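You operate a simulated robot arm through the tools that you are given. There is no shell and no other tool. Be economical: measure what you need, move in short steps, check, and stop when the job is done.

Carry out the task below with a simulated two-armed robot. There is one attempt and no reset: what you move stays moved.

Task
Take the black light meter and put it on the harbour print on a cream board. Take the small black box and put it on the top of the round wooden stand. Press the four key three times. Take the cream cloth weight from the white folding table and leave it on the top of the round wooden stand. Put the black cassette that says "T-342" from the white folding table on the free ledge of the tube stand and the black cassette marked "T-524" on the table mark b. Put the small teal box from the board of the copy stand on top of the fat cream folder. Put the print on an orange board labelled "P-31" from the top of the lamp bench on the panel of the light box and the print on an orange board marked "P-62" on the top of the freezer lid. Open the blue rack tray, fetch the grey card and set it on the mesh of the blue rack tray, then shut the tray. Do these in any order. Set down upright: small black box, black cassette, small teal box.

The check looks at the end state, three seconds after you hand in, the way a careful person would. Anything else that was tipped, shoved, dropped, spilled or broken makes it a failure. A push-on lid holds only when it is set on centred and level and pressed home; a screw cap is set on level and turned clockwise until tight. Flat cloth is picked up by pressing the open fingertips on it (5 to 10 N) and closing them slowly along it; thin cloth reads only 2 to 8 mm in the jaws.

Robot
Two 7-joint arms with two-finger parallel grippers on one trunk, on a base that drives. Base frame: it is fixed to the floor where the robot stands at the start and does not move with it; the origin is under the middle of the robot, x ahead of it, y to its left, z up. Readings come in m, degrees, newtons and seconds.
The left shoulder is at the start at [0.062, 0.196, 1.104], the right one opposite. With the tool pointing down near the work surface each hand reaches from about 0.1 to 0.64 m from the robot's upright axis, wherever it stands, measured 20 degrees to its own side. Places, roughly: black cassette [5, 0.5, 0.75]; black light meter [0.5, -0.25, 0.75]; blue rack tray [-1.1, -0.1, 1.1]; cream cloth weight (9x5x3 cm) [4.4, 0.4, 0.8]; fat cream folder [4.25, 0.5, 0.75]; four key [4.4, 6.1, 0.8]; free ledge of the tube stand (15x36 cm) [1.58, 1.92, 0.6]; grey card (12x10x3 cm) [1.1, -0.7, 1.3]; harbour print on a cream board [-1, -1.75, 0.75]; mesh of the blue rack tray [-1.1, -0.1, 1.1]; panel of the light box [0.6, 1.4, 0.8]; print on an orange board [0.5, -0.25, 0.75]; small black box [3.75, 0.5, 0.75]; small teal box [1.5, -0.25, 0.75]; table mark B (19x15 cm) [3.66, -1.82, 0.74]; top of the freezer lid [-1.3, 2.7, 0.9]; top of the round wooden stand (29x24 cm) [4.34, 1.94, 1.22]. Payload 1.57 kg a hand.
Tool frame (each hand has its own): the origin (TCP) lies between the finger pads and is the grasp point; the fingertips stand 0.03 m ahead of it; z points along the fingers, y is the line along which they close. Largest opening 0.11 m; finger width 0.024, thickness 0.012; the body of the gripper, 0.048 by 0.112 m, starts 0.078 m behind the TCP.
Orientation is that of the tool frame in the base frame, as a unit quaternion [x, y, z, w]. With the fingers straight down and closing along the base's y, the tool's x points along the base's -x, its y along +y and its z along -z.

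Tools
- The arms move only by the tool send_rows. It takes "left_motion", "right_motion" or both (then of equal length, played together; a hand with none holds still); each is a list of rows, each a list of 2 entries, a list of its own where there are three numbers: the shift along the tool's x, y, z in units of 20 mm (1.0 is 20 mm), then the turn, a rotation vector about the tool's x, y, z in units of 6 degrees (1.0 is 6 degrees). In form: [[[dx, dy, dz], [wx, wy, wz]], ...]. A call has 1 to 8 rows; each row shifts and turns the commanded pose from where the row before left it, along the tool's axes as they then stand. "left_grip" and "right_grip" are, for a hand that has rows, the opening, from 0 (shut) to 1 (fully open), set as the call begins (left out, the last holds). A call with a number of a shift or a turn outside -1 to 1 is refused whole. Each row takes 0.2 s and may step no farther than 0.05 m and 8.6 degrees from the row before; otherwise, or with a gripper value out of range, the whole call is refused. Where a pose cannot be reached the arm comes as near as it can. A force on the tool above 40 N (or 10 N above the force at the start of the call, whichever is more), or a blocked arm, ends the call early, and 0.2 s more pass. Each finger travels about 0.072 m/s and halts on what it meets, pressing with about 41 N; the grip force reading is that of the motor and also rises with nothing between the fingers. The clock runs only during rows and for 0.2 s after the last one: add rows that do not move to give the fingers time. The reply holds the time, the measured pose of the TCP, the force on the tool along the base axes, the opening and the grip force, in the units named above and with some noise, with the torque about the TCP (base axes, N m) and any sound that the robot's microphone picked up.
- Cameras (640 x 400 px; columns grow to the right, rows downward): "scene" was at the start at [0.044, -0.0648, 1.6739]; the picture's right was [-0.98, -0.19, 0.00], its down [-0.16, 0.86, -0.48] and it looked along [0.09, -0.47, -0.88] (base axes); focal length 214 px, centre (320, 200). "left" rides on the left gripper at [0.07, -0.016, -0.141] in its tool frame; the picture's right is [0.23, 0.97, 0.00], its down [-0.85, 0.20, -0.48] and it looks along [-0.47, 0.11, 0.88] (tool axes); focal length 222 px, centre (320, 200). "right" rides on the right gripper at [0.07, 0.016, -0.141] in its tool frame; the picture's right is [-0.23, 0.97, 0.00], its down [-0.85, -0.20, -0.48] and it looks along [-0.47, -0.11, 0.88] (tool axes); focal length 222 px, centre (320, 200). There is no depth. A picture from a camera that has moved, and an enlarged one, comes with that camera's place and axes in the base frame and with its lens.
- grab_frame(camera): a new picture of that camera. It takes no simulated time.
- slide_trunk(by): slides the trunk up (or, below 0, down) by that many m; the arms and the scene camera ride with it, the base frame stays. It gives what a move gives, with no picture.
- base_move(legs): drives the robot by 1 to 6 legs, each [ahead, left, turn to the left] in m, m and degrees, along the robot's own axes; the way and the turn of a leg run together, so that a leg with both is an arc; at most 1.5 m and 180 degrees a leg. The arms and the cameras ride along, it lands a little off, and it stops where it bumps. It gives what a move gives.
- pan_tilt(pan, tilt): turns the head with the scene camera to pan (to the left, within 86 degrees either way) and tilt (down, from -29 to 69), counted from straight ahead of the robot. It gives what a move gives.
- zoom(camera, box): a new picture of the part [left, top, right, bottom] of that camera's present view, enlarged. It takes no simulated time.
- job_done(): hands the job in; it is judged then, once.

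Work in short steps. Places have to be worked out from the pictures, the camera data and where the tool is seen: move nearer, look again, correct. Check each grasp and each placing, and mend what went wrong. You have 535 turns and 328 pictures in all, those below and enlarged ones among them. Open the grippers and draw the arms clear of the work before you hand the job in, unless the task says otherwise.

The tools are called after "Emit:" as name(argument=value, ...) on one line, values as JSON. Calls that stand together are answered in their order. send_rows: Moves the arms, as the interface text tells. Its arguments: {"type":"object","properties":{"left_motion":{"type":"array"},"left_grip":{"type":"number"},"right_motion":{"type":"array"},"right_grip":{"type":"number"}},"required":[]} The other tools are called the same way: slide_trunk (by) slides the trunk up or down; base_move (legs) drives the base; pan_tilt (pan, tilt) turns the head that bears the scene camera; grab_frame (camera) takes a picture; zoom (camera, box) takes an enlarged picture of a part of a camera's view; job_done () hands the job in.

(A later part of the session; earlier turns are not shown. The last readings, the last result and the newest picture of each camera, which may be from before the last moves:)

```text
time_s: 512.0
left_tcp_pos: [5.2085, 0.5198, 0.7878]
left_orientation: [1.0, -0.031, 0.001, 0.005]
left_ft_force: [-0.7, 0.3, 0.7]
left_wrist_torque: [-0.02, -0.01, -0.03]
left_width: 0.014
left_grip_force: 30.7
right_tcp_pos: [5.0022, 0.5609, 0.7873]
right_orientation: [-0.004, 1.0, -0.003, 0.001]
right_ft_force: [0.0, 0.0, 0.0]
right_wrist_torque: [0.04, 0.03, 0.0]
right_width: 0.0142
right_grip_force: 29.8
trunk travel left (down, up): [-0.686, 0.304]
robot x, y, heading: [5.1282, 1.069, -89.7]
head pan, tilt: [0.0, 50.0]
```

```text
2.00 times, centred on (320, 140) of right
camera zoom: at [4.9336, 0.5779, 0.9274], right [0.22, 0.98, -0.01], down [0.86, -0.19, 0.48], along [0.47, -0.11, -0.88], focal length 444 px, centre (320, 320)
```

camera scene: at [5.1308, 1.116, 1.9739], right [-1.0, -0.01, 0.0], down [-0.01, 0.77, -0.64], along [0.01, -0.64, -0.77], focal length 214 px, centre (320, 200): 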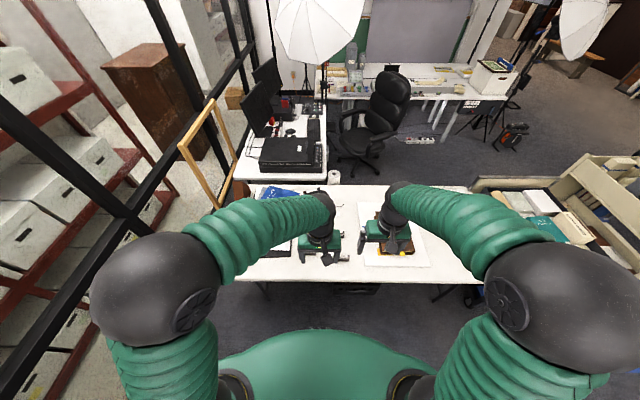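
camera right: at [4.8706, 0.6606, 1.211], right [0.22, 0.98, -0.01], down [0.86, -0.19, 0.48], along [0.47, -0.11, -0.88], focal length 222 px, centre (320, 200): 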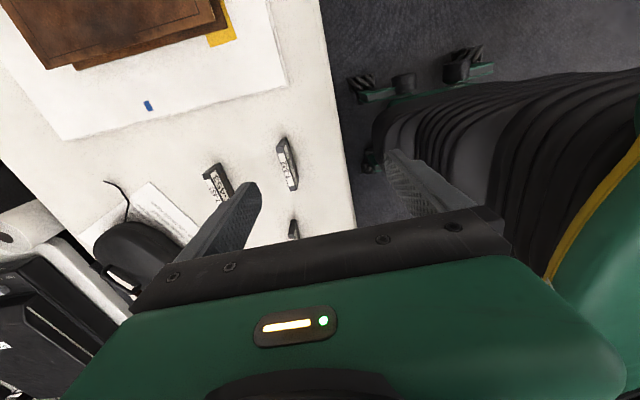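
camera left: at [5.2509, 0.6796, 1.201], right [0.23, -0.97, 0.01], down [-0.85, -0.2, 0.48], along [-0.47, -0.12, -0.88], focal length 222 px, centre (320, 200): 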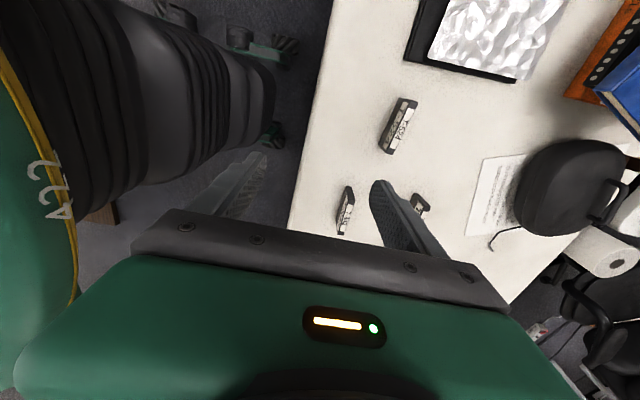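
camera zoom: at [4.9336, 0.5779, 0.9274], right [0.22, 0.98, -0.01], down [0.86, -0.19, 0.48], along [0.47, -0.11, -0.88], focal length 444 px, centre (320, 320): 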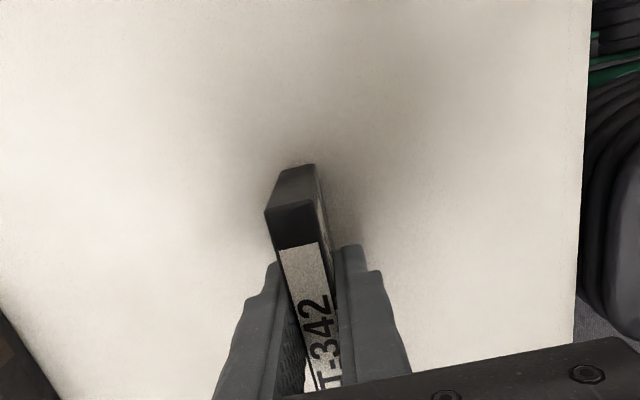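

Both gripped at 14 mm. Lift, back away, raise the trunk a bit.

Emit:
send_rows(left_motion=[[[0, 0, -0.5], [0, 0, 0]], [[0, 0, -1], [0, 0, 0]], [[0, 0, -1], [0, 0, 0]], [[0, 0, -1], [0, 0, 0]], [[0, 0, -1], [0, 0, 0]], [[0, -0.5, -1], [0, 0, 0]], [[0, -1, -1], [0, 0, 0]], [[0, -1, -1], [0, 0, 0]]], right_motion=[[[0, 0, -0.5], [0, 0, 0]], [[0, 0, -1], [0, 0, 0]], [[0, 0, -1], [0, 0, 0]], [[0, 0, -1], [0, 0, 0]], [[0, 0, -1], [0, 0, 0]], [[0, 0.5, -1], [0, 0, 0]], [[0, 1, -1], [0, 0, 0]], [[0, 1, -1], [0, 0, 0]]])

Emit:
slide_trunk(by=0.28)

Emit:
grab_frame(camera="left")

Emit:
grab_frame(camera="right")

Emit:
base_move(legs=[[-0.17, 0, 0], [0, -1.4, 0], [0, -1.2, 0], [0, 0, -90]])

Emit:
pan_tilt(pan=0, tilt=35)

Emit:
grab_frame(camera="scene")

```text
time_s: 513.8
left_tcp_pos: [5.2119, 0.5731, 0.9399]
left_orientation: [1.0, -0.03, 0.001, 0.007]
left_ft_force: [0.3, 0.8, -0.3]
left_wrist_torque: [-0.05, 0.02, 0.02]
left_width: 0.0142
left_grip_force: 30.6
right_tcp_pos: [5.0011, 0.6149, 0.9372]
right_orientation: [-0.004, 1.0, -0.004, 0.0]
right_ft_force: [0.2, 0.3, -1.2]
right_wrist_torque: [-0.06, 0.02, -0.01]
right_width: 0.0142
right_grip_force: 30.6
trunk travel left (down, up): [-0.686, 0.304]
robot x, y, heading: [5.1302, 1.0698, -89.4]
head pan, tilt: [0.0, 50.0]
```

```text
time_s: 516.6
left_tcp_pos: [5.2131, 0.5724, 1.2178]
left_orientation: [1.0, -0.031, 0.0, 0.006]
left_ft_force: [-0.1, -0.5, -0.5]
left_wrist_torque: [-0.02, -0.03, 0.01]
left_width: 0.0144
left_grip_force: 30.6
right_tcp_pos: [5.0012, 0.611, 1.2168]
right_orientation: [-0.004, 1.0, -0.003, 0.001]
right_ft_force: [0.2, -0.2, -0.3]
right_wrist_torque: [0.0, 0.02, -0.05]
right_width: 0.0143
right_grip_force: 30.0
trunk travel left (down, up): [-0.966, 0.024]
robot x, y, heading: [5.1347, 1.0635, -89.7]
head pan, tilt: [0.0, 50.0]
```

```text
149 pictures are left
camera left: at [5.2821, 0.5849, 1.36], right [0.17, -0.99, 0.01], down [-0.86, -0.14, 0.48], along [-0.47, -0.09, -0.88], focal length 222 px, centre (320, 200)
```

left: 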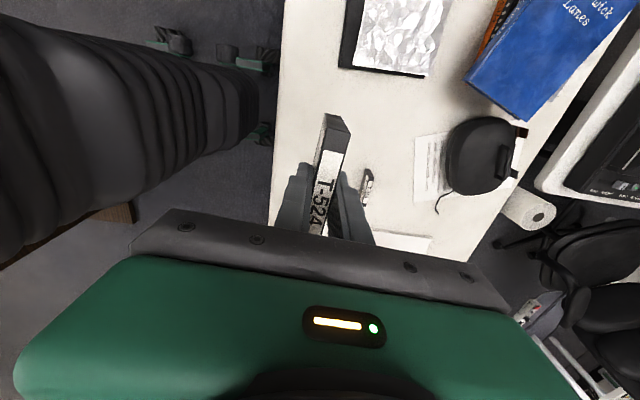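

```text
148 pictures are left
camera right: at [4.9325, 0.6285, 1.3567], right [0.22, 0.98, -0.01], down [0.86, -0.19, 0.48], along [0.47, -0.11, -0.88], focal length 222 px, centre (320, 200)
```

right: 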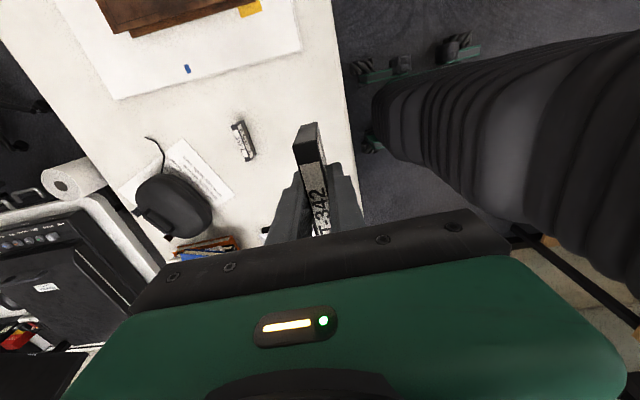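

```text
time_s: 534.2
left_tcp_pos: [2.0345, 1.1409, 1.2185]
left_orientation: [-0.689, 0.725, 0.005, -0.003]
left_ft_force: [0.1, 0.8, -1.1]
left_wrist_torque: [-0.02, 0.0, -0.01]
left_width: 0.0143
left_grip_force: 31.0
right_tcp_pos: [2.0737, 1.3509, 1.2162]
right_orientation: [0.701, 0.713, -0.003, -0.002]
right_ft_force: [-0.2, -0.4, -0.1]
right_wrist_torque: [-0.01, 0.0, 0.01]
right_width: 0.014
right_grip_force: 30.3
trunk travel left (down, up): [-0.966, 0.024]
robot x, y, heading: [2.5293, 1.2267, -178.8]
head pan, tilt: [0.0, 50.0]
```

```text
time_s: 534.9
left_tcp_pos: [2.0371, 1.142, 1.2195]
left_orientation: [-0.688, 0.725, 0.005, -0.004]
left_ft_force: [-0.6, -0.2, 0.0]
left_wrist_torque: [0.01, 0.01, -0.01]
left_width: 0.0144
left_grip_force: 30.4
right_tcp_pos: [2.0748, 1.3516, 1.2165]
right_orientation: [0.702, 0.712, -0.003, -0.002]
right_ft_force: [-0.3, -0.3, -0.8]
right_wrist_torque: [0.0, 0.02, 0.01]
right_width: 0.0142
right_grip_force: 30.4
trunk travel left (down, up): [-0.966, 0.024]
robot x, y, heading: [2.5292, 1.2289, -178.7]
head pan, tilt: [0.0, 35.0]
```

```text
147 pictures are left
camera scene: at [2.4047, 1.2268, 1.9754], right [-0.02, 1.0, 0.0], down [0.58, 0.01, -0.82], along [-0.82, -0.01, -0.58], focal length 214 px, centre (320, 200)
```

scene: 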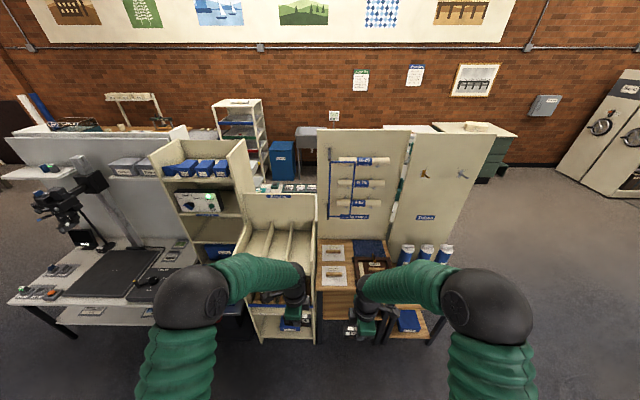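

The tube stand is ahead-right. I slide +y and look closer.

Emit:
base_move(legs=[[0, -0.6, 0]])

Emit:
pan_tilt(pan=0, tilt=45)

Emit:
grab_frame(camera="scene")

Emit:
zoom(camera="scene", box=[180, 100, 460, 320])

```text
time_s: 538.3
left_tcp_pos: [2.0277, 1.7304, 1.2185]
left_orientation: [-0.687, 0.726, 0.008, -0.003]
left_ft_force: [0.4, -0.3, -0.5]
left_wrist_torque: [0.03, 0.0, -0.01]
left_width: 0.0143
left_grip_force: 30.5
right_tcp_pos: [2.0672, 1.9404, 1.2179]
right_orientation: [0.703, 0.712, -0.001, -0.005]
right_ft_force: [0.4, -0.3, 0.4]
right_wrist_torque: [0.03, -0.01, 0.0]
right_width: 0.0141
right_grip_force: 30.5
trunk travel left (down, up): [-0.966, 0.024]
robot x, y, heading: [2.5204, 1.8228, -179.3]
head pan, tilt: [0.0, 35.0]
```

```text
time_s: 539.0
left_tcp_pos: [2.0289, 1.7363, 1.2182]
left_orientation: [-0.687, 0.727, 0.006, -0.004]
left_ft_force: [0.9, -0.4, -0.1]
left_wrist_torque: [-0.03, 0.04, 0.0]
left_width: 0.014
left_grip_force: 30.9
right_tcp_pos: [2.0685, 1.9478, 1.2186]
right_orientation: [0.702, 0.712, -0.003, -0.003]
right_ft_force: [-0.6, -0.9, -0.6]
right_wrist_torque: [0.0, 0.0, -0.01]
right_width: 0.0144
right_grip_force: 30.5
trunk travel left (down, up): [-0.966, 0.024]
robot x, y, heading: [2.518, 1.823, -179.0]
head pan, tilt: [0.0, 45.0]
```

```text
146 pictures are left
camera scene: at [2.4031, 1.8209, 1.9607], right [-0.01, 1.0, 0.0], down [0.71, 0.01, -0.71], along [-0.71, -0.01, -0.71], focal length 214 px, centre (320, 200)
```

scene: 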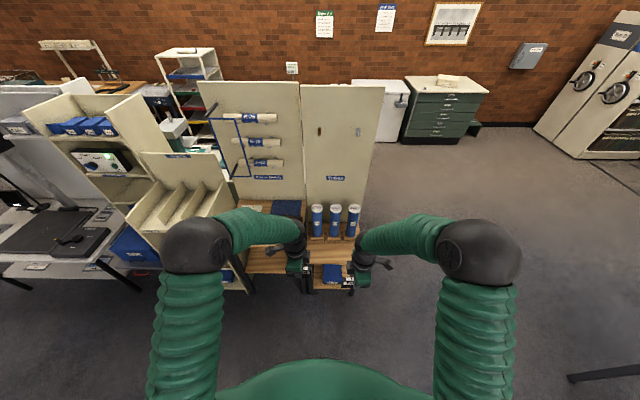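

```text
1.82 times, centred on (320, 210) of scene
camera zoom: at [2.4031, 1.8209, 1.9607], right [-0.01, 1.0, 0.0], down [0.71, 0.01, -0.71], along [-0.71, -0.01, -0.71], focal length 390 px, centre (320, 182)
```

zoom: 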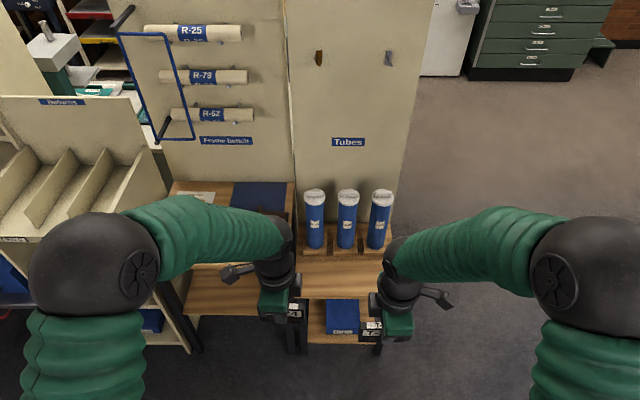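

The free ledge in front of the blue tubes spans x≈1.49–1.66, y≈1.74–2.10 at z≈0.6. I tuck the left hand up/back, then drive closer and lower the trunk.

Emit:
send_rows(left_motion=[[[0, -0.8, -0.8], [0, 0, 0]], [[0, -0.8, -0.8], [0, 0, 0]], [[0, -0.8, -0.8], [0, 0, 0]], [[0, -0.8, -0.8], [0, 0, 0]], [[0, -0.8, -0.8], [0, 0, 0]], [[0, -0.8, -0.8], [0, 0, 0]], [[0, 0, -0.8], [0, 0, 0]], [[0, 0, -0.8], [0, 0, 0]]])

Emit:
base_move(legs=[[0.34, 0, -1]])

Emit:
slide_trunk(by=-0.3)

Emit:
grab_frame(camera="scene")

Emit:
grab_frame(camera="right")

```text
time_s: 540.8
left_tcp_pos: [2.1262, 1.7346, 1.3463]
left_orientation: [-0.688, 0.726, 0.005, -0.005]
left_ft_force: [0.0, -0.4, -0.2]
left_wrist_torque: [0.0, -0.03, -0.01]
left_width: 0.0144
left_grip_force: 30.6
right_tcp_pos: [2.0689, 1.9501, 1.2181]
right_orientation: [0.703, 0.711, -0.005, -0.003]
right_ft_force: [0.0, -0.5, -0.9]
right_wrist_torque: [-0.03, -0.03, -0.01]
right_width: 0.0144
right_grip_force: 30.6
trunk travel left (down, up): [-0.966, 0.024]
robot x, y, heading: [2.5196, 1.8209, -179.3]
head pan, tilt: [0.0, 45.0]
```

```text
time_s: 543.1
left_tcp_pos: [1.7875, 1.7367, 1.3477]
left_orientation: [-0.682, 0.732, 0.007, -0.006]
left_ft_force: [1.5, -0.6, -0.5]
left_wrist_torque: [0.02, 0.02, 0.0]
left_width: 0.0142
left_grip_force: 30.3
right_tcp_pos: [1.731, 1.9537, 1.2197]
right_orientation: [0.707, 0.707, -0.005, -0.005]
right_ft_force: [0.7, 0.4, -0.6]
right_wrist_torque: [0.03, -0.01, -0.01]
right_width: 0.0146
right_grip_force: 30.6
trunk travel left (down, up): [-0.966, 0.024]
robot x, y, heading: [2.1754, 1.8208, 179.9]
head pan, tilt: [0.0, 45.0]
```

```text
time_s: 546.1
left_tcp_pos: [1.7837, 1.7371, 1.0471]
left_orientation: [-0.682, 0.731, 0.006, -0.005]
left_ft_force: [-0.1, -0.7, -0.6]
left_wrist_torque: [-0.02, 0.02, 0.0]
left_width: 0.0141
left_grip_force: 30.5
right_tcp_pos: [1.7271, 1.9534, 0.9188]
right_orientation: [0.708, 0.706, -0.006, -0.004]
right_ft_force: [-0.1, 0.0, 0.3]
right_wrist_torque: [0.02, 0.0, -0.03]
right_width: 0.014
right_grip_force: 30.4
trunk travel left (down, up): [-0.666, 0.324]
robot x, y, heading: [2.1787, 1.8231, 180.1]
head pan, tilt: [0.0, 45.0]
```

```text
144 pictures are left
camera scene: at [2.062, 1.8222, 1.6608], right [0.0, 1.0, 0.0], down [0.71, 0.0, -0.71], along [-0.71, 0.0, -0.71], focal length 214 px, centre (320, 200)
```

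scene: 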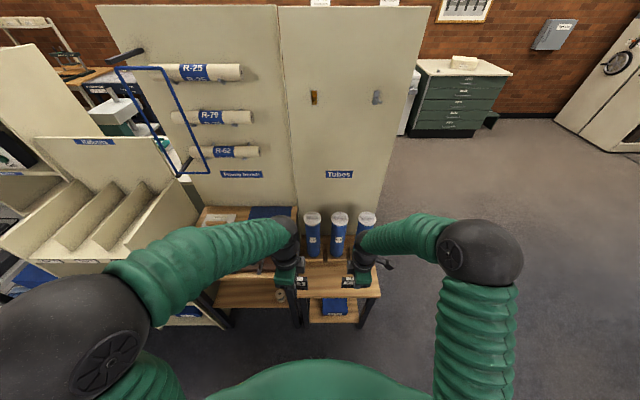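

```text
143 pictures are left
camera right: at [1.7473, 2.0236, 1.0587], right [0.97, -0.23, -0.01], down [-0.2, -0.85, 0.48], along [-0.12, -0.47, -0.88], focal length 222 px, centre (320, 200)
```

right: 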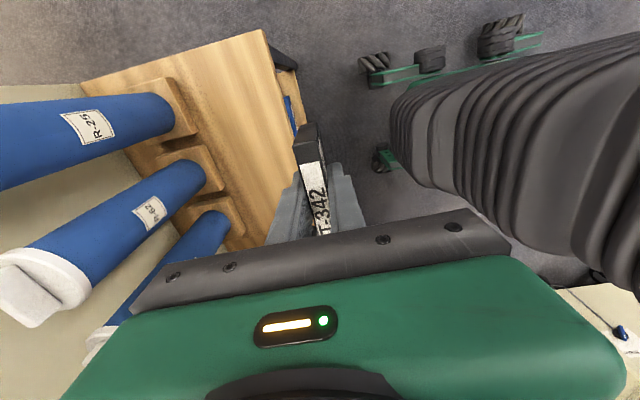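

Ledge confirmed: x 1.50–1.67. I move the cassette over it (1.60,1.93) and start down.

Emit:
send_rows(right_motion=[[[-0.2, -0.9, 0.3], [0, 0, 0]], [[-0.2, -0.9, 0.6], [0, 0, 0]], [[-0.2, -0.9, 0.8], [0, 0, 0]], [[-0.2, -0.9, 0.8], [0, 0, 0]], [[-0.2, -0.9, 0.8], [0, 0, 0]], [[0, -0.9, 0.8], [0, 0, 0]], [[0, -0.9, 0.8], [0, 0, 0]], [[0, 0, 0.8], [0, 0, 0]]])

Emit:
grab_frame(camera="right")

```text
time_s: 547.9
left_tcp_pos: [1.7842, 1.7382, 1.0469]
left_orientation: [-0.682, 0.732, 0.006, -0.005]
left_ft_force: [0.6, 0.7, -0.9]
left_wrist_torque: [0.01, 0.0, -0.04]
left_width: 0.0142
left_grip_force: 30.8
right_tcp_pos: [1.6016, 1.933, 0.806]
right_orientation: [0.708, 0.706, -0.004, -0.004]
right_ft_force: [0.2, 0.3, -0.1]
right_wrist_torque: [-0.02, -0.02, -0.05]
right_width: 0.0144
right_grip_force: 31.0
trunk travel left (down, up): [-0.666, 0.324]
robot x, y, heading: [2.1772, 1.8203, 180.0]
head pan, tilt: [0.0, 45.0]
```

```text
142 pictures are left
camera right: at [1.6204, 2.0033, 0.9459], right [0.97, -0.23, -0.01], down [-0.19, -0.85, 0.48], along [-0.12, -0.47, -0.88], focal length 222 px, centre (320, 200)
```

right: 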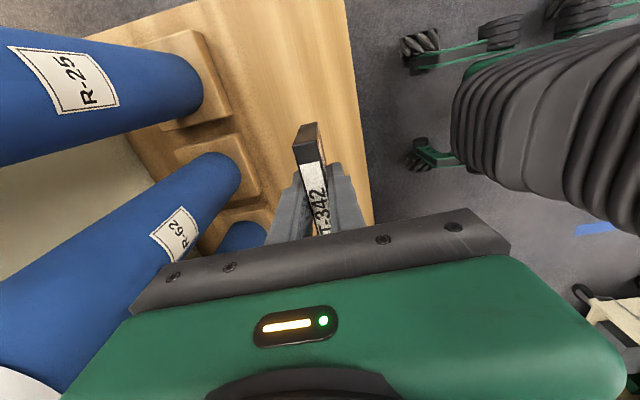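

Descend to near the ledge.

Emit:
send_rows(right_motion=[[[0, 0, 1], [0, 0, 0]], [[0, 0, 1], [0, 0, 0]], [[0, 0, 1], [0, 0, 0]], [[0, 0, 1], [0, 0, 0]], [[0, 0, 1], [0, 0, 0]], [[0, 0, 1], [0, 0, 0]], [[0, 0, 0.5], [0, 0, 0]], [[0, 0, 0], [0, 0, 0]]])

Emit:
grab_frame(camera="right")

```text
time_s: 549.7
left_tcp_pos: [1.7843, 1.737, 1.0473]
left_orientation: [-0.682, 0.732, 0.006, -0.005]
left_ft_force: [-0.2, 0.1, 0.2]
left_wrist_torque: [0.02, 0.02, -0.01]
left_width: 0.0143
left_grip_force: 30.3
right_tcp_pos: [1.5987, 1.9333, 0.6759]
right_orientation: [0.708, 0.707, -0.005, -0.004]
right_ft_force: [-0.2, 0.3, 0.0]
right_wrist_torque: [0.03, 0.01, 0.01]
right_width: 0.0145
right_grip_force: 30.6
trunk travel left (down, up): [-0.666, 0.324]
robot x, y, heading: [2.179, 1.8211, 179.7]
head pan, tilt: [0.0, 45.0]
```

```text
141 pictures are left
camera right: at [1.6181, 2.0028, 0.8159], right [0.97, -0.23, -0.01], down [-0.2, -0.85, 0.48], along [-0.12, -0.47, -0.88], focal length 222 px, centre (320, 200)
```

right: 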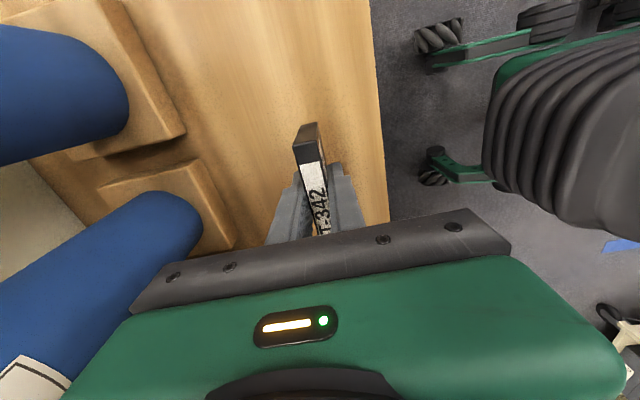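

Continue with small steps to contact.

Emit:
send_rows(right_motion=[[[0, 0, 0.5], [0, 0, 0]], [[0, 0, 0.3], [0, 0, 0]], [[0, 0, 0.2], [0, 0, 0]], [[0, 0, 0], [0, 0, 0]]])

Emit:
send_rows(right_motion=[[[0, 0, 0.2], [0, 0, 0]], [[0, 0, 0.15], [0, 0, 0]], [[0, 0, 0], [0, 0, 0]]])

```text
time_s: 550.7
left_tcp_pos: [1.7836, 1.738, 1.0466]
left_orientation: [-0.681, 0.732, 0.006, -0.005]
left_ft_force: [-0.6, 0.0, 0.1]
left_wrist_torque: [0.01, -0.02, 0.0]
left_width: 0.0139
left_grip_force: 30.5
right_tcp_pos: [1.5984, 1.932, 0.6554]
right_orientation: [0.708, 0.706, -0.005, -0.004]
right_ft_force: [0.2, -0.2, -0.2]
right_wrist_torque: [0.0, -0.03, -0.01]
right_width: 0.0142
right_grip_force: 30.0
trunk travel left (down, up): [-0.666, 0.324]
robot x, y, heading: [2.1785, 1.824, 179.8]
head pan, tilt: [0.0, 45.0]
```

```text
time_s: 551.5
left_tcp_pos: [1.7841, 1.7378, 1.0463]
left_orientation: [-0.682, 0.731, 0.006, -0.005]
left_ft_force: [0.3, -0.7, -0.2]
left_wrist_torque: [-0.01, 0.01, 0.04]
left_width: 0.014
left_grip_force: 30.3
right_tcp_pos: [1.5996, 1.9325, 0.6487]
right_orientation: [0.707, 0.707, -0.005, -0.004]
right_ft_force: [-0.5, -0.1, -0.3]
right_wrist_torque: [0.0, 0.01, -0.01]
right_width: 0.0144
right_grip_force: 30.4
trunk travel left (down, up): [-0.666, 0.324]
robot x, y, heading: [2.1769, 1.8169, 179.8]
head pan, tilt: [0.0, 45.0]
```

Emit:
send_rows(right_motion=[[[0, 0, 0.15], [0, 0, 0]], [[0, 0, 0.1], [0, 0, 0]], [[0, 0, 0], [0, 0, 0]]])

```text
time_s: 552.3
left_tcp_pos: [1.7864, 1.7379, 1.0479]
left_orientation: [-0.682, 0.731, 0.006, -0.006]
left_ft_force: [1.0, 0.2, -0.8]
left_wrist_torque: [0.0, 0.01, -0.04]
left_width: 0.0142
left_grip_force: 31.1
right_tcp_pos: [1.5997, 1.9324, 0.6475]
right_orientation: [0.708, 0.706, -0.006, -0.005]
right_ft_force: [0.8, 2.6, 24.0]
right_wrist_torque: [0.13, -0.16, 0.01]
right_width: 0.0142
right_grip_force: 30.3
trunk travel left (down, up): [-0.666, 0.324]
robot x, y, heading: [2.1741, 1.8238, 180.0]
head pan, tilt: [0.0, 45.0]
```

Contact. Ease, open a little, and rise.

Emit:
send_rows(right_motion=[[[0, 0, -0.18], [0, 0, 0]], [[0, 0, 0], [0, 0, 0]]])

Emit:
send_rows(right_motion=[[[0, 0, 0], [0, 0, 0]], [[0, 0, 0], [0, 0, 0]], [[0, 0, 0], [0, 0, 0]]], right_grip=0.45)

Emit:
send_rows(right_motion=[[[0, 0, -0.4], [0, 0, 0]], [[0, 0, -0.8], [0, 0, 0]], [[0, 0, -1], [0, 0, 0]], [[0, 0, -1], [0, 0, 0]], [[0, 0, -1], [0, 0, 0]], [[0, 0, -1], [0, 0, 0]], [[0, 0, -1], [0, 0, 0]], [[0, 0, -1], [0, 0, 0]]])

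Emit:
grab_frame(camera="right")

```text
time_s: 552.9
left_tcp_pos: [1.7849, 1.7374, 1.0467]
left_orientation: [-0.682, 0.731, 0.006, -0.005]
left_ft_force: [0.2, 0.9, -1.0]
left_wrist_torque: [-0.01, 0.0, -0.02]
left_width: 0.0144
left_grip_force: 30.3
right_tcp_pos: [1.5996, 1.9316, 0.6467]
right_orientation: [0.708, 0.707, -0.004, -0.003]
right_ft_force: [-0.5, -0.5, 6.4]
right_wrist_torque: [0.03, 0.04, -0.03]
right_width: 0.014
right_grip_force: 30.5
trunk travel left (down, up): [-0.666, 0.324]
robot x, y, heading: [2.1748, 1.8189, 180.0]
head pan, tilt: [0.0, 45.0]
```

```text
time_s: 553.7
left_tcp_pos: [1.784, 1.737, 1.0467]
left_orientation: [-0.682, 0.731, 0.005, -0.005]
left_ft_force: [-0.1, 0.0, 0.3]
left_wrist_torque: [0.04, 0.03, 0.04]
left_width: 0.0141
left_grip_force: 30.6
right_tcp_pos: [1.5985, 1.9326, 0.6466]
right_orientation: [0.707, 0.707, -0.004, -0.003]
right_ft_force: [0.8, 0.5, -0.2]
right_wrist_torque: [0.0, 0.01, 0.03]
right_width: 0.0495
right_grip_force: 0.1
trunk travel left (down, up): [-0.666, 0.324]
robot x, y, heading: [2.1794, 1.8203, 180.0]
head pan, tilt: [0.0, 45.0]
```

```text
time_s: 555.5
left_tcp_pos: [1.7845, 1.7367, 1.0461]
left_orientation: [-0.682, 0.731, 0.006, -0.004]
left_ft_force: [0.8, -0.6, -0.6]
left_wrist_torque: [0.01, 0.0, 0.0]
left_width: 0.0141
left_grip_force: 30.2
right_tcp_pos: [1.601, 1.9332, 0.7926]
right_orientation: [0.707, 0.707, -0.004, -0.003]
right_ft_force: [-1.0, 0.2, 0.0]
right_wrist_torque: [-0.03, 0.0, 0.0]
right_width: 0.0496
right_grip_force: 0.0
trunk travel left (down, up): [-0.666, 0.324]
robot x, y, heading: [2.1769, 1.8206, 180.0]
head pan, tilt: [0.0, 45.0]
```

```text
140 pictures are left
camera right: at [1.62, 2.0029, 0.9315], right [0.97, -0.23, -0.01], down [-0.2, -0.85, 0.48], along [-0.12, -0.47, -0.88], focal length 222 px, centre (320, 200)
```

right: 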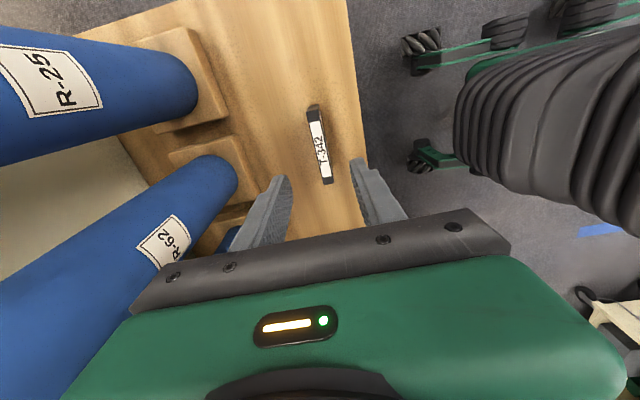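

T-342 stands on the ledge. I withdraw the right hand and head north by the west side for the four key, checking the way.

Emit:
send_rows(right_motion=[[[0, 0, -1], [0, 0, 0]], [[0, 0, -1], [0, 0, 0]], [[0, 0.8, -1], [0, 0, 0]], [[0, 1, -1], [0, 0, 0]], [[0, 1, -1], [0, 0, 0]], [[0, 1, -1], [0, 0, 0]], [[0, 1, -1], [0, 0, 0]], [[0, 1, -1], [0, 0, 0]]])

Emit:
base_move(legs=[[-0.15, 0, 0], [0, -1.1, 0], [0, 0, -90]])

Emit:
pan_tilt(pan=0, tilt=25)

Emit:
grab_frame(camera="scene")

```text
time_s: 557.3
left_tcp_pos: [1.7859, 1.7369, 1.0464]
left_orientation: [-0.682, 0.731, 0.006, -0.006]
left_ft_force: [-0.2, 0.2, -0.4]
left_wrist_torque: [-0.04, 0.03, 0.03]
left_width: 0.014
left_grip_force: 31.0
right_tcp_pos: [1.7205, 1.934, 0.9501]
right_orientation: [0.708, 0.706, -0.006, -0.003]
right_ft_force: [0.8, 0.2, -0.4]
right_wrist_torque: [0.02, 0.01, -0.01]
right_width: 0.0495
right_grip_force: 0.1
trunk travel left (down, up): [-0.666, 0.324]
robot x, y, heading: [2.1771, 1.8217, 179.8]
head pan, tilt: [0.0, 45.0]
```

```text
time_s: 567.7
left_tcp_pos: [2.2553, 3.3072, 1.0463]
left_orientation: [0.042, 0.999, 0.008, 0.0]
left_ft_force: [-0.6, 0.0, 0.4]
left_wrist_torque: [0.02, -0.01, -0.03]
left_width: 0.014
left_grip_force: 30.1
right_tcp_pos: [2.4521, 3.3693, 0.9496]
right_orientation: [1.0, -0.009, -0.001, -0.006]
right_ft_force: [0.6, 0.2, -0.4]
right_wrist_torque: [-0.01, -0.01, -0.01]
right_width: 0.0497
right_grip_force: 0.0
trunk travel left (down, up): [-0.666, 0.324]
robot x, y, heading: [2.3326, 2.9125, 89.0]
head pan, tilt: [0.0, 45.0]
```

```text
time_s: 568.5
left_tcp_pos: [2.2554, 3.3044, 1.0465]
left_orientation: [0.042, 0.999, 0.008, 0.0]
left_ft_force: [-0.6, 0.2, 0.2]
left_wrist_torque: [-0.06, -0.01, 0.04]
left_width: 0.0143
left_grip_force: 31.1
right_tcp_pos: [2.4526, 3.3688, 0.9504]
right_orientation: [1.0, -0.01, -0.001, -0.007]
right_ft_force: [0.8, 0.4, -0.1]
right_wrist_torque: [0.02, -0.04, 0.0]
right_width: 0.0496
right_grip_force: 0.0
trunk travel left (down, up): [-0.666, 0.324]
robot x, y, heading: [2.3304, 2.9123, 89.1]
head pan, tilt: [0.0, 25.0]
```

```text
139 pictures are left
camera scene: at [2.3343, 3.0392, 1.6912], right [1.0, -0.02, 0.0], down [-0.01, -0.43, -0.91], along [0.02, 0.91, -0.43], focal length 214 px, centre (320, 200)
```

scene: 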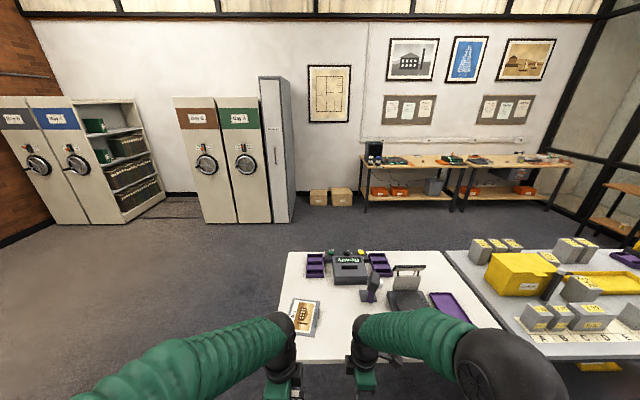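

The table blocks directly ahead; I go left, then north past it, then look at the back bench.

Emit:
base_move(legs=[[0, 1.0, 0], [1.3, 0, 0], [1.0, 0, 0], [0, -1.3, 1]])

Emit:
pan_tilt(pan=-45, tilt=25)

Emit:
grab_frame(camera="scene")

```text
time_s: 590.8
left_tcp_pos: [2.5946, 5.6132, 1.0455]
left_orientation: [0.033, 0.999, 0.009, 0.001]
left_ft_force: [0.3, -0.2, -0.3]
left_wrist_torque: [0.02, 0.0, 0.02]
left_width: 0.0145
left_grip_force: 30.6
right_tcp_pos: [2.7912, 5.6793, 0.9498]
right_orientation: [1.0, 0.001, 0.001, -0.006]
right_ft_force: [0.0, -0.8, 0.2]
right_wrist_torque: [0.01, -0.01, 0.03]
right_width: 0.0494
right_grip_force: 0.0
trunk travel left (down, up): [-0.666, 0.324]
robot x, y, heading: [2.6801, 5.2221, 90.1]
head pan, tilt: [0.0, 25.0]
```

```text
time_s: 591.9
left_tcp_pos: [2.5966, 5.6128, 1.0469]
left_orientation: [0.033, 0.999, 0.008, 0.0]
left_ft_force: [-0.5, 0.8, 0.2]
left_wrist_torque: [-0.02, 0.0, 0.02]
left_width: 0.014
left_grip_force: 30.5
right_tcp_pos: [2.7921, 5.6783, 0.9503]
right_orientation: [1.0, 0.0, -0.001, -0.007]
right_ft_force: [0.0, -0.3, 0.7]
right_wrist_torque: [-0.02, 0.02, 0.02]
right_width: 0.0496
right_grip_force: 0.0
trunk travel left (down, up): [-0.666, 0.324]
robot x, y, heading: [2.678, 5.2224, 90.1]
head pan, tilt: [-45.0, 25.0]
```

```text
138 pictures are left
camera scene: at [2.7453, 5.3217, 1.6913], right [0.71, -0.71, 0.0], down [-0.3, -0.3, -0.91], along [0.64, 0.64, -0.42], focal length 214 px, centre (320, 200)
```

scene: 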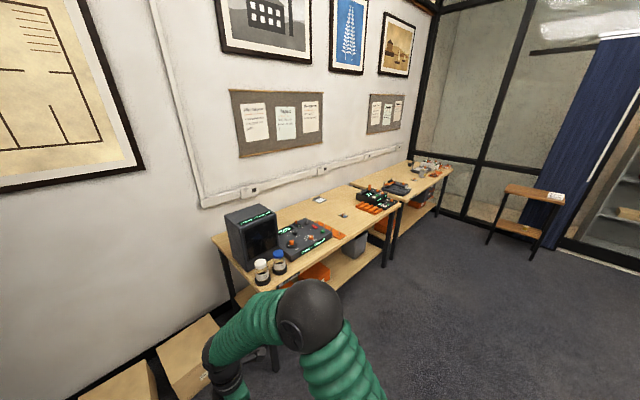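

Emit:
zoom(camera="scene", box=[210, 160, 460, 300])

```text
2.56 times, centred on (335, 230) of scene
camera zoom: at [2.7453, 5.3217, 1.6913], right [0.71, -0.71, 0.0], down [-0.3, -0.3, -0.91], along [0.64, 0.64, -0.42], focal length 549 px, centre (282, 123)
```

zoom: 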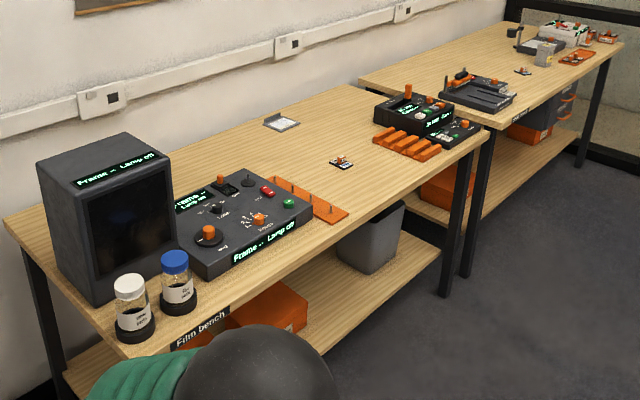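

The device with orange keys near (4.45,6.15) must be it. I drive over there.

Emit:
base_move(legs=[[0, -1.45, 0], [0, -0.2, 0], [0.3, 0, 0]])

Emit:
pan_tilt(pan=0, tilt=50)

Emit:
grab_frame(camera="scene")

Emit:
zoom(camera="scene", box=[240, 120, 420, 240])

```text
time_s: 602.0
left_tcp_pos: [4.2555, 5.9089, 1.0474]
left_orientation: [0.033, 0.999, 0.01, 0.0]
left_ft_force: [-0.7, 0.8, -0.1]
left_wrist_torque: [0.01, 0.02, 0.0]
left_width: 0.0143
left_grip_force: 30.6
right_tcp_pos: [4.4526, 5.975, 0.9513]
right_orientation: [1.0, 0.0, -0.001, -0.008]
right_ft_force: [0.2, 0.2, -0.7]
right_wrist_torque: [0.0, -0.02, -0.02]
right_width: 0.0495
right_grip_force: 0.1
trunk travel left (down, up): [-0.666, 0.324]
robot x, y, heading: [4.3432, 5.5167, 89.8]
head pan, tilt: [-45.0, 25.0]
```

```text
time_s: 603.1
left_tcp_pos: [4.2574, 5.9098, 1.0474]
left_orientation: [0.035, 0.999, 0.01, 0.0]
left_ft_force: [0.4, 0.3, 0.2]
left_wrist_torque: [0.03, 0.0, -0.03]
left_width: 0.0142
left_grip_force: 30.1
right_tcp_pos: [4.4542, 5.9743, 0.9521]
right_orientation: [1.0, 0.0, -0.001, -0.007]
right_ft_force: [0.0, 0.0, -0.4]
right_wrist_torque: [-0.01, 0.0, 0.0]
right_width: 0.0497
right_grip_force: 0.1
trunk travel left (down, up): [-0.666, 0.324]
robot x, y, heading: [4.3435, 5.5186, 89.8]
head pan, tilt: [0.0, 50.0]
```

```text
136 pictures are left
camera scene: at [4.3406, 5.63, 1.6539], right [1.0, 0.0, 0.0], down [0.0, -0.77, -0.64], along [0.0, 0.64, -0.77], focal length 214 px, centre (320, 200)
```

scene: 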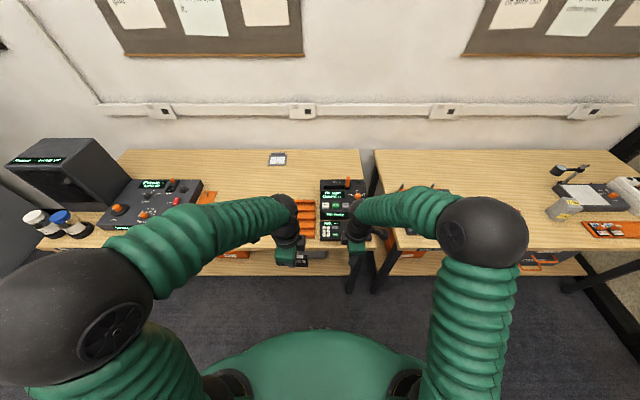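

```text
3.33 times, centred on (330, 180) of scene
camera zoom: at [4.3406, 5.63, 1.6539], right [1.0, 0.0, 0.0], down [0.0, -0.77, -0.64], along [0.0, 0.64, -0.77], focal length 715 px, centre (287, 267)
```

zoom: 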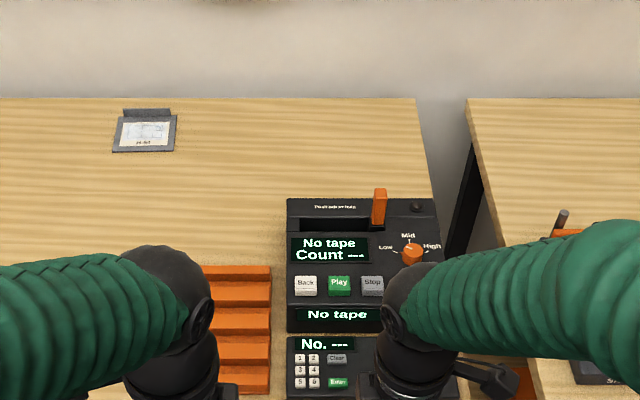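

It's a tape player keypad with keys 1–6; the "4" key is near (4.377,6.166). I look through the right hand's camera.

Emit:
grab_frame(camera="right")

```text
134 pictures are left
camera right: at [4.5245, 5.9565, 1.0913], right [-0.23, -0.97, -0.01], down [-0.85, 0.19, 0.48], along [-0.47, 0.12, -0.88], focal length 222 px, centre (320, 200)
```

right: 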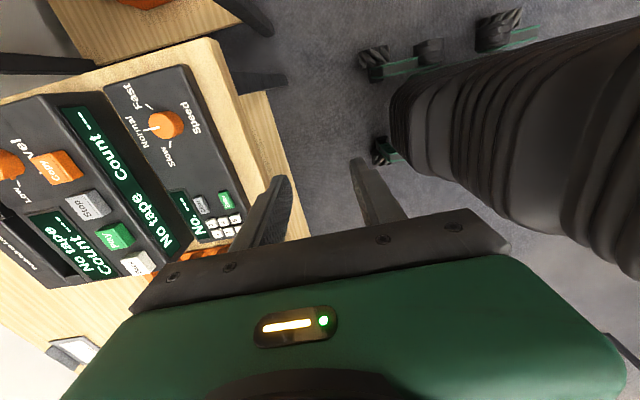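

Emit:
zoom(camera="right", box=[150, 160, 260, 250])

```text
4.44 times, centred on (205, 205) of right
camera zoom: at [4.5245, 5.9565, 1.0913], right [-0.23, -0.97, -0.01], down [-0.85, 0.19, 0.48], along [-0.47, 0.12, -0.88], focal length 987 px, centre (831, 178)
```

zoom: 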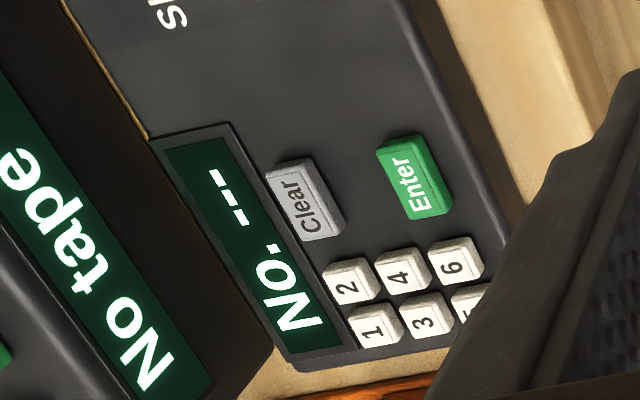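

Triangulated: key "4" top at (4.3757,6.145,0.814). I'll press it with only the far finger's lower edge: hand wide open, tilted 24°. Move into place above it.

Emit:
send_rows(right_motion=[[[-0.5, -0.7, 0], [0, 0, 0]], [[-0.5, -0.7, 0], [0, 0, 0]], [[-0.5, -0.7, 0], [0, 0, 0]], [[-0.5, -0.7, 0], [0, 0, 0]], [[-0.5, -0.7, 0], [0, 0, 0]], [[-0.5, -0.7, 0], [0, 0, 0]], [[-0.5, -0.7, 0], [0, 0, 0]], [[-0.36, -0.6, 0], [0, 0, 0]]], right_grip=1)

Emit:
send_rows(right_motion=[[[0, 0, 0.3], [0, -1, 0]], [[0, 0, 0.3], [0, -1, 0]], [[0, 0, 0.3], [0, -1, 0]], [[0, 0, 0.3], [0, -1, 0]], [[0, 0, 0], [0, 0, 0]]])

Emit:
grab_frame(camera="right")

Emit:
zoom(camera="scene", box=[260, 150, 400, 270])

```text
time_s: 604.9
left_tcp_pos: [4.2564, 5.9079, 1.0464]
left_orientation: [0.034, 0.999, 0.008, 0.001]
left_ft_force: [0.2, -0.5, -0.5]
left_wrist_torque: [0.01, 0.0, -0.02]
left_width: 0.0143
left_grip_force: 30.7
right_tcp_pos: [4.374, 6.0862, 0.9511]
right_orientation: [1.0, 0.0, -0.001, -0.007]
right_ft_force: [-0.2, -0.2, 0.1]
right_wrist_torque: [0.0, 0.02, 0.01]
right_width: 0.11
right_grip_force: 0.0
trunk travel left (down, up): [-0.666, 0.324]
robot x, y, heading: [4.339, 5.5201, 89.9]
head pan, tilt: [0.0, 50.0]
```

```text
time_s: 606.1
left_tcp_pos: [4.2576, 5.9097, 1.0475]
left_orientation: [0.034, 0.999, 0.009, 0.0]
left_ft_force: [0.7, -0.3, -0.9]
left_wrist_torque: [-0.01, -0.01, 0.01]
left_width: 0.0144
left_grip_force: 30.7
right_tcp_pos: [4.3712, 6.0852, 0.9303]
right_orientation: [0.978, 0.002, -0.21, -0.006]
right_ft_force: [-0.3, -0.3, -0.3]
right_wrist_torque: [-0.02, -0.02, 0.02]
right_width: 0.1101
right_grip_force: 0.0
trunk travel left (down, up): [-0.666, 0.324]
robot x, y, heading: [4.3445, 5.5187, 90.1]
head pan, tilt: [0.0, 50.0]
```

```text
132 pictures are left
camera right: at [4.4951, 6.0674, 1.0283], right [-0.21, -0.98, 0.08], down [-0.58, 0.19, 0.79], along [-0.79, 0.12, -0.61], focal length 222 px, centre (320, 200)
```

right: 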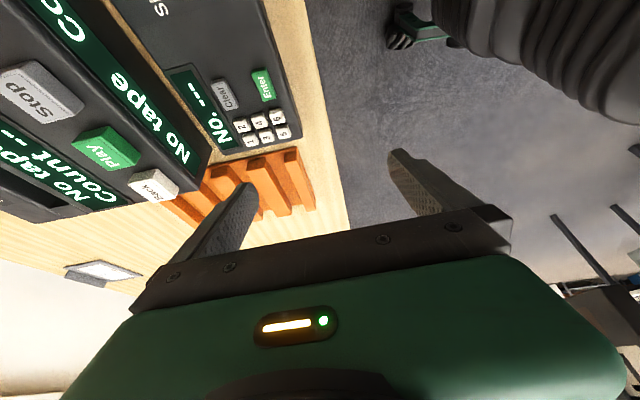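

```text
3.33 times, centred on (330, 210) of scene
camera zoom: at [4.3411, 5.6311, 1.6538], right [1.0, 0.0, 0.0], down [0.0, -0.77, -0.64], along [0.0, 0.64, -0.77], focal length 715 px, centre (287, 167)
```

zoom: 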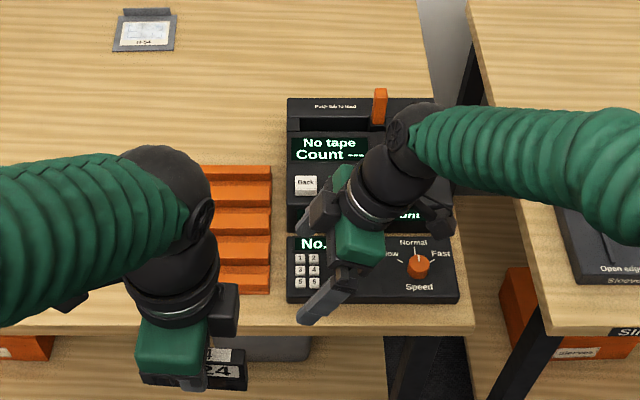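

Key 4 confirmed ≈(4.375,6.145). I descend to about 2.5 cm above contact and check.

Emit:
send_rows(right_motion=[[[0.64, 0, 0.8], [0, 0, 0]], [[0.41, 0, 0.912], [0, 0, 0]], [[0.3, 0, 0.66], [0, 0, 0]], [[0, 0, 0], [0, 0, 0]]])

Emit:
zoom(camera="right", box=[150, 70, 350, 250])

Emit:
zoom(camera="scene", box=[300, 190, 380, 250])

```text
time_s: 607.1
left_tcp_pos: [4.2571, 5.9089, 1.0473]
left_orientation: [0.035, 0.999, 0.01, 0.001]
left_ft_force: [0.2, 0.5, -0.2]
left_wrist_torque: [0.0, 0.0, -0.03]
left_width: 0.0142
left_grip_force: 30.5
right_tcp_pos: [4.3782, 6.0875, 0.8747]
right_orientation: [0.978, 0.002, -0.209, -0.007]
right_ft_force: [-0.7, 0.0, 0.2]
right_wrist_torque: [0.0, 0.02, 0.03]
right_width: 0.1097
right_grip_force: 0.0
trunk travel left (down, up): [-0.666, 0.324]
robot x, y, heading: [4.3393, 5.5205, 89.7]
head pan, tilt: [0.0, 50.0]
```

```text
2.22 times, centred on (250, 160) of right
camera zoom: at [4.5009, 6.0686, 0.9742], right [-0.21, -0.98, 0.08], down [-0.58, 0.19, 0.79], along [-0.78, 0.12, -0.61], focal length 494 px, centre (476, 289)
```

zoom: 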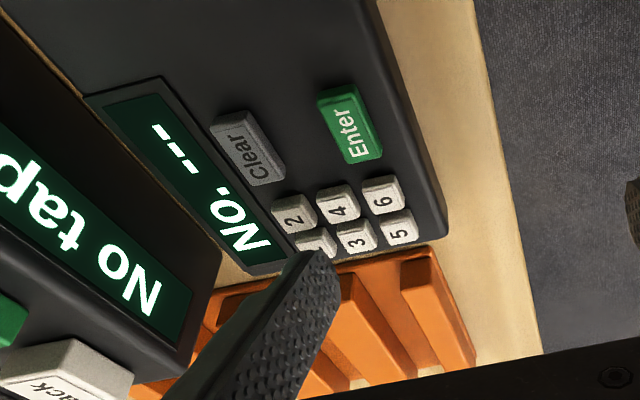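

```text
6.67 times, centred on (340, 220) of scene
camera zoom: at [4.3409, 5.6311, 1.6538], right [1.0, 0.0, 0.0], down [0.0, -0.77, -0.64], along [0.0, 0.64, -0.77], focal length 1430 px, centre (187, 67)
```

zoom: 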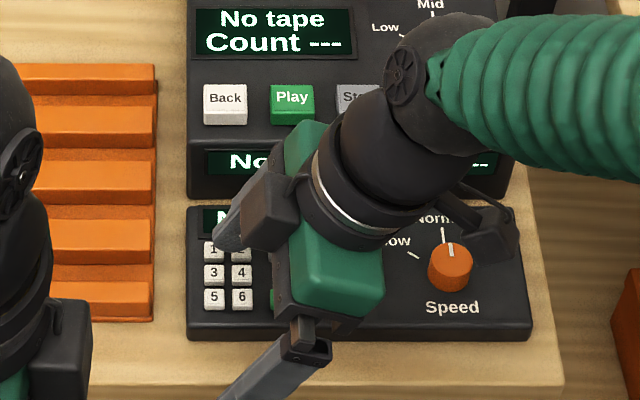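

Projected straight down, the fingertip would land at key 4's far side; I shift 5 mm toward me, then descend in small steps watching for sound/force.

Emit:
send_rows(right_motion=[[[0, 0.25, 0], [0, 0, 0]], [[0.3, 0, 0.68], [0, 0, 0]], [[0.1, 0, 0.23], [0, 0, 0]], [[0, 0, 0], [0, 0, 0]]])

Emit:
zoom(camera="right", box=[170, 70, 330, 210])

```text
time_s: 608.1
left_tcp_pos: [4.2576, 5.9094, 1.0484]
left_orientation: [0.033, 0.999, 0.01, 0.001]
left_ft_force: [0.4, -0.4, -0.5]
left_wrist_torque: [0.01, 0.0, 0.02]
left_width: 0.0144
left_grip_force: 30.7
right_tcp_pos: [4.3778, 6.083, 0.8567]
right_orientation: [0.978, 0.001, -0.209, -0.009]
right_ft_force: [1.2, -0.4, 12.7]
right_wrist_torque: [0.7, -0.03, -0.1]
right_width: 0.1095
right_grip_force: 0.2
trunk travel left (down, up): [-0.666, 0.324]
robot x, y, heading: [4.3419, 5.5182, 89.8]
head pan, tilt: [0.0, 50.0]
heard: click
```

```text
2.86 times, centred on (250, 140) of right
camera zoom: at [4.5008, 6.0641, 0.9554], right [-0.21, -0.98, 0.08], down [-0.58, 0.19, 0.79], along [-0.78, 0.12, -0.61], focal length 635 px, centre (520, 371)
```

zoom: 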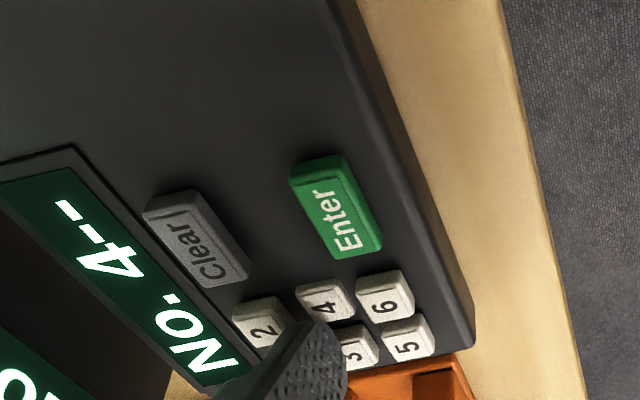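

It clicked and the display shows "4--". I lift 1.2 cm, nudge 3 mm toward the key's centre, and press again.

Emit:
send_rows(right_motion=[[[-0.25, 0, -0.55], [0, 0, 0]], [[0.137, 0, -0.06], [0, 0, 0]], [[0, 0, 0], [0, 0, 0]]])

Emit:
send_rows(right_motion=[[[0.12, 0, 0.27], [0, 0, 0]], [[0.13, 0, 0.28], [0, 0, 0]], [[0, 0, 0], [0, 0, 0]]])

Emit:
zoom(camera="right", box=[170, 70, 330, 210])

```text
time_s: 608.9
left_tcp_pos: [4.2582, 5.9096, 1.0469]
left_orientation: [0.033, 0.999, 0.009, 0.0]
left_ft_force: [-0.1, 0.4, -0.6]
left_wrist_torque: [-0.01, 0.04, 0.01]
left_width: 0.0142
left_grip_force: 30.5
right_tcp_pos: [4.3805, 6.0818, 0.8665]
right_orientation: [0.978, 0.002, -0.209, -0.005]
right_ft_force: [0.6, 0.2, -0.2]
right_wrist_torque: [0.0, 0.0, 0.0]
right_width: 0.1101
right_grip_force: 0.0
trunk travel left (down, up): [-0.666, 0.324]
robot x, y, heading: [4.3424, 5.5184, 90.0]
head pan, tilt: [0.0, 50.0]
```

```text
time_s: 609.7
left_tcp_pos: [4.2583, 5.9072, 1.049]
left_orientation: [0.034, 0.999, 0.01, 0.001]
left_ft_force: [-0.3, -0.5, -0.9]
left_wrist_torque: [0.0, -0.03, 0.0]
left_width: 0.0142
left_grip_force: 30.3
right_tcp_pos: [4.3807, 6.0814, 0.855]
right_orientation: [0.978, 0.001, -0.209, -0.008]
right_ft_force: [0.9, -0.7, 12.2]
right_wrist_torque: [0.67, -0.01, -0.07]
right_width: 0.1097
right_grip_force: 0.1
trunk travel left (down, up): [-0.666, 0.324]
robot x, y, heading: [4.3406, 5.5177, 90.0]
head pan, tilt: [0.0, 50.0]
heard: click
```

```text
2.86 times, centred on (250, 140) of right
camera zoom: at [4.5031, 6.0637, 0.9553], right [-0.21, -0.98, 0.08], down [-0.58, 0.19, 0.79], along [-0.78, 0.12, -0.61], focal length 635 px, centre (520, 371)
```

zoom: 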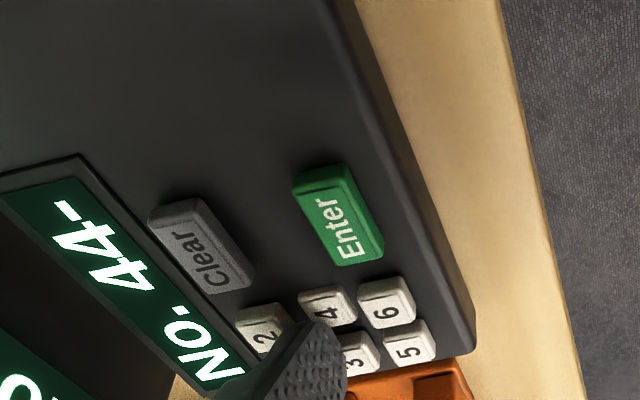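

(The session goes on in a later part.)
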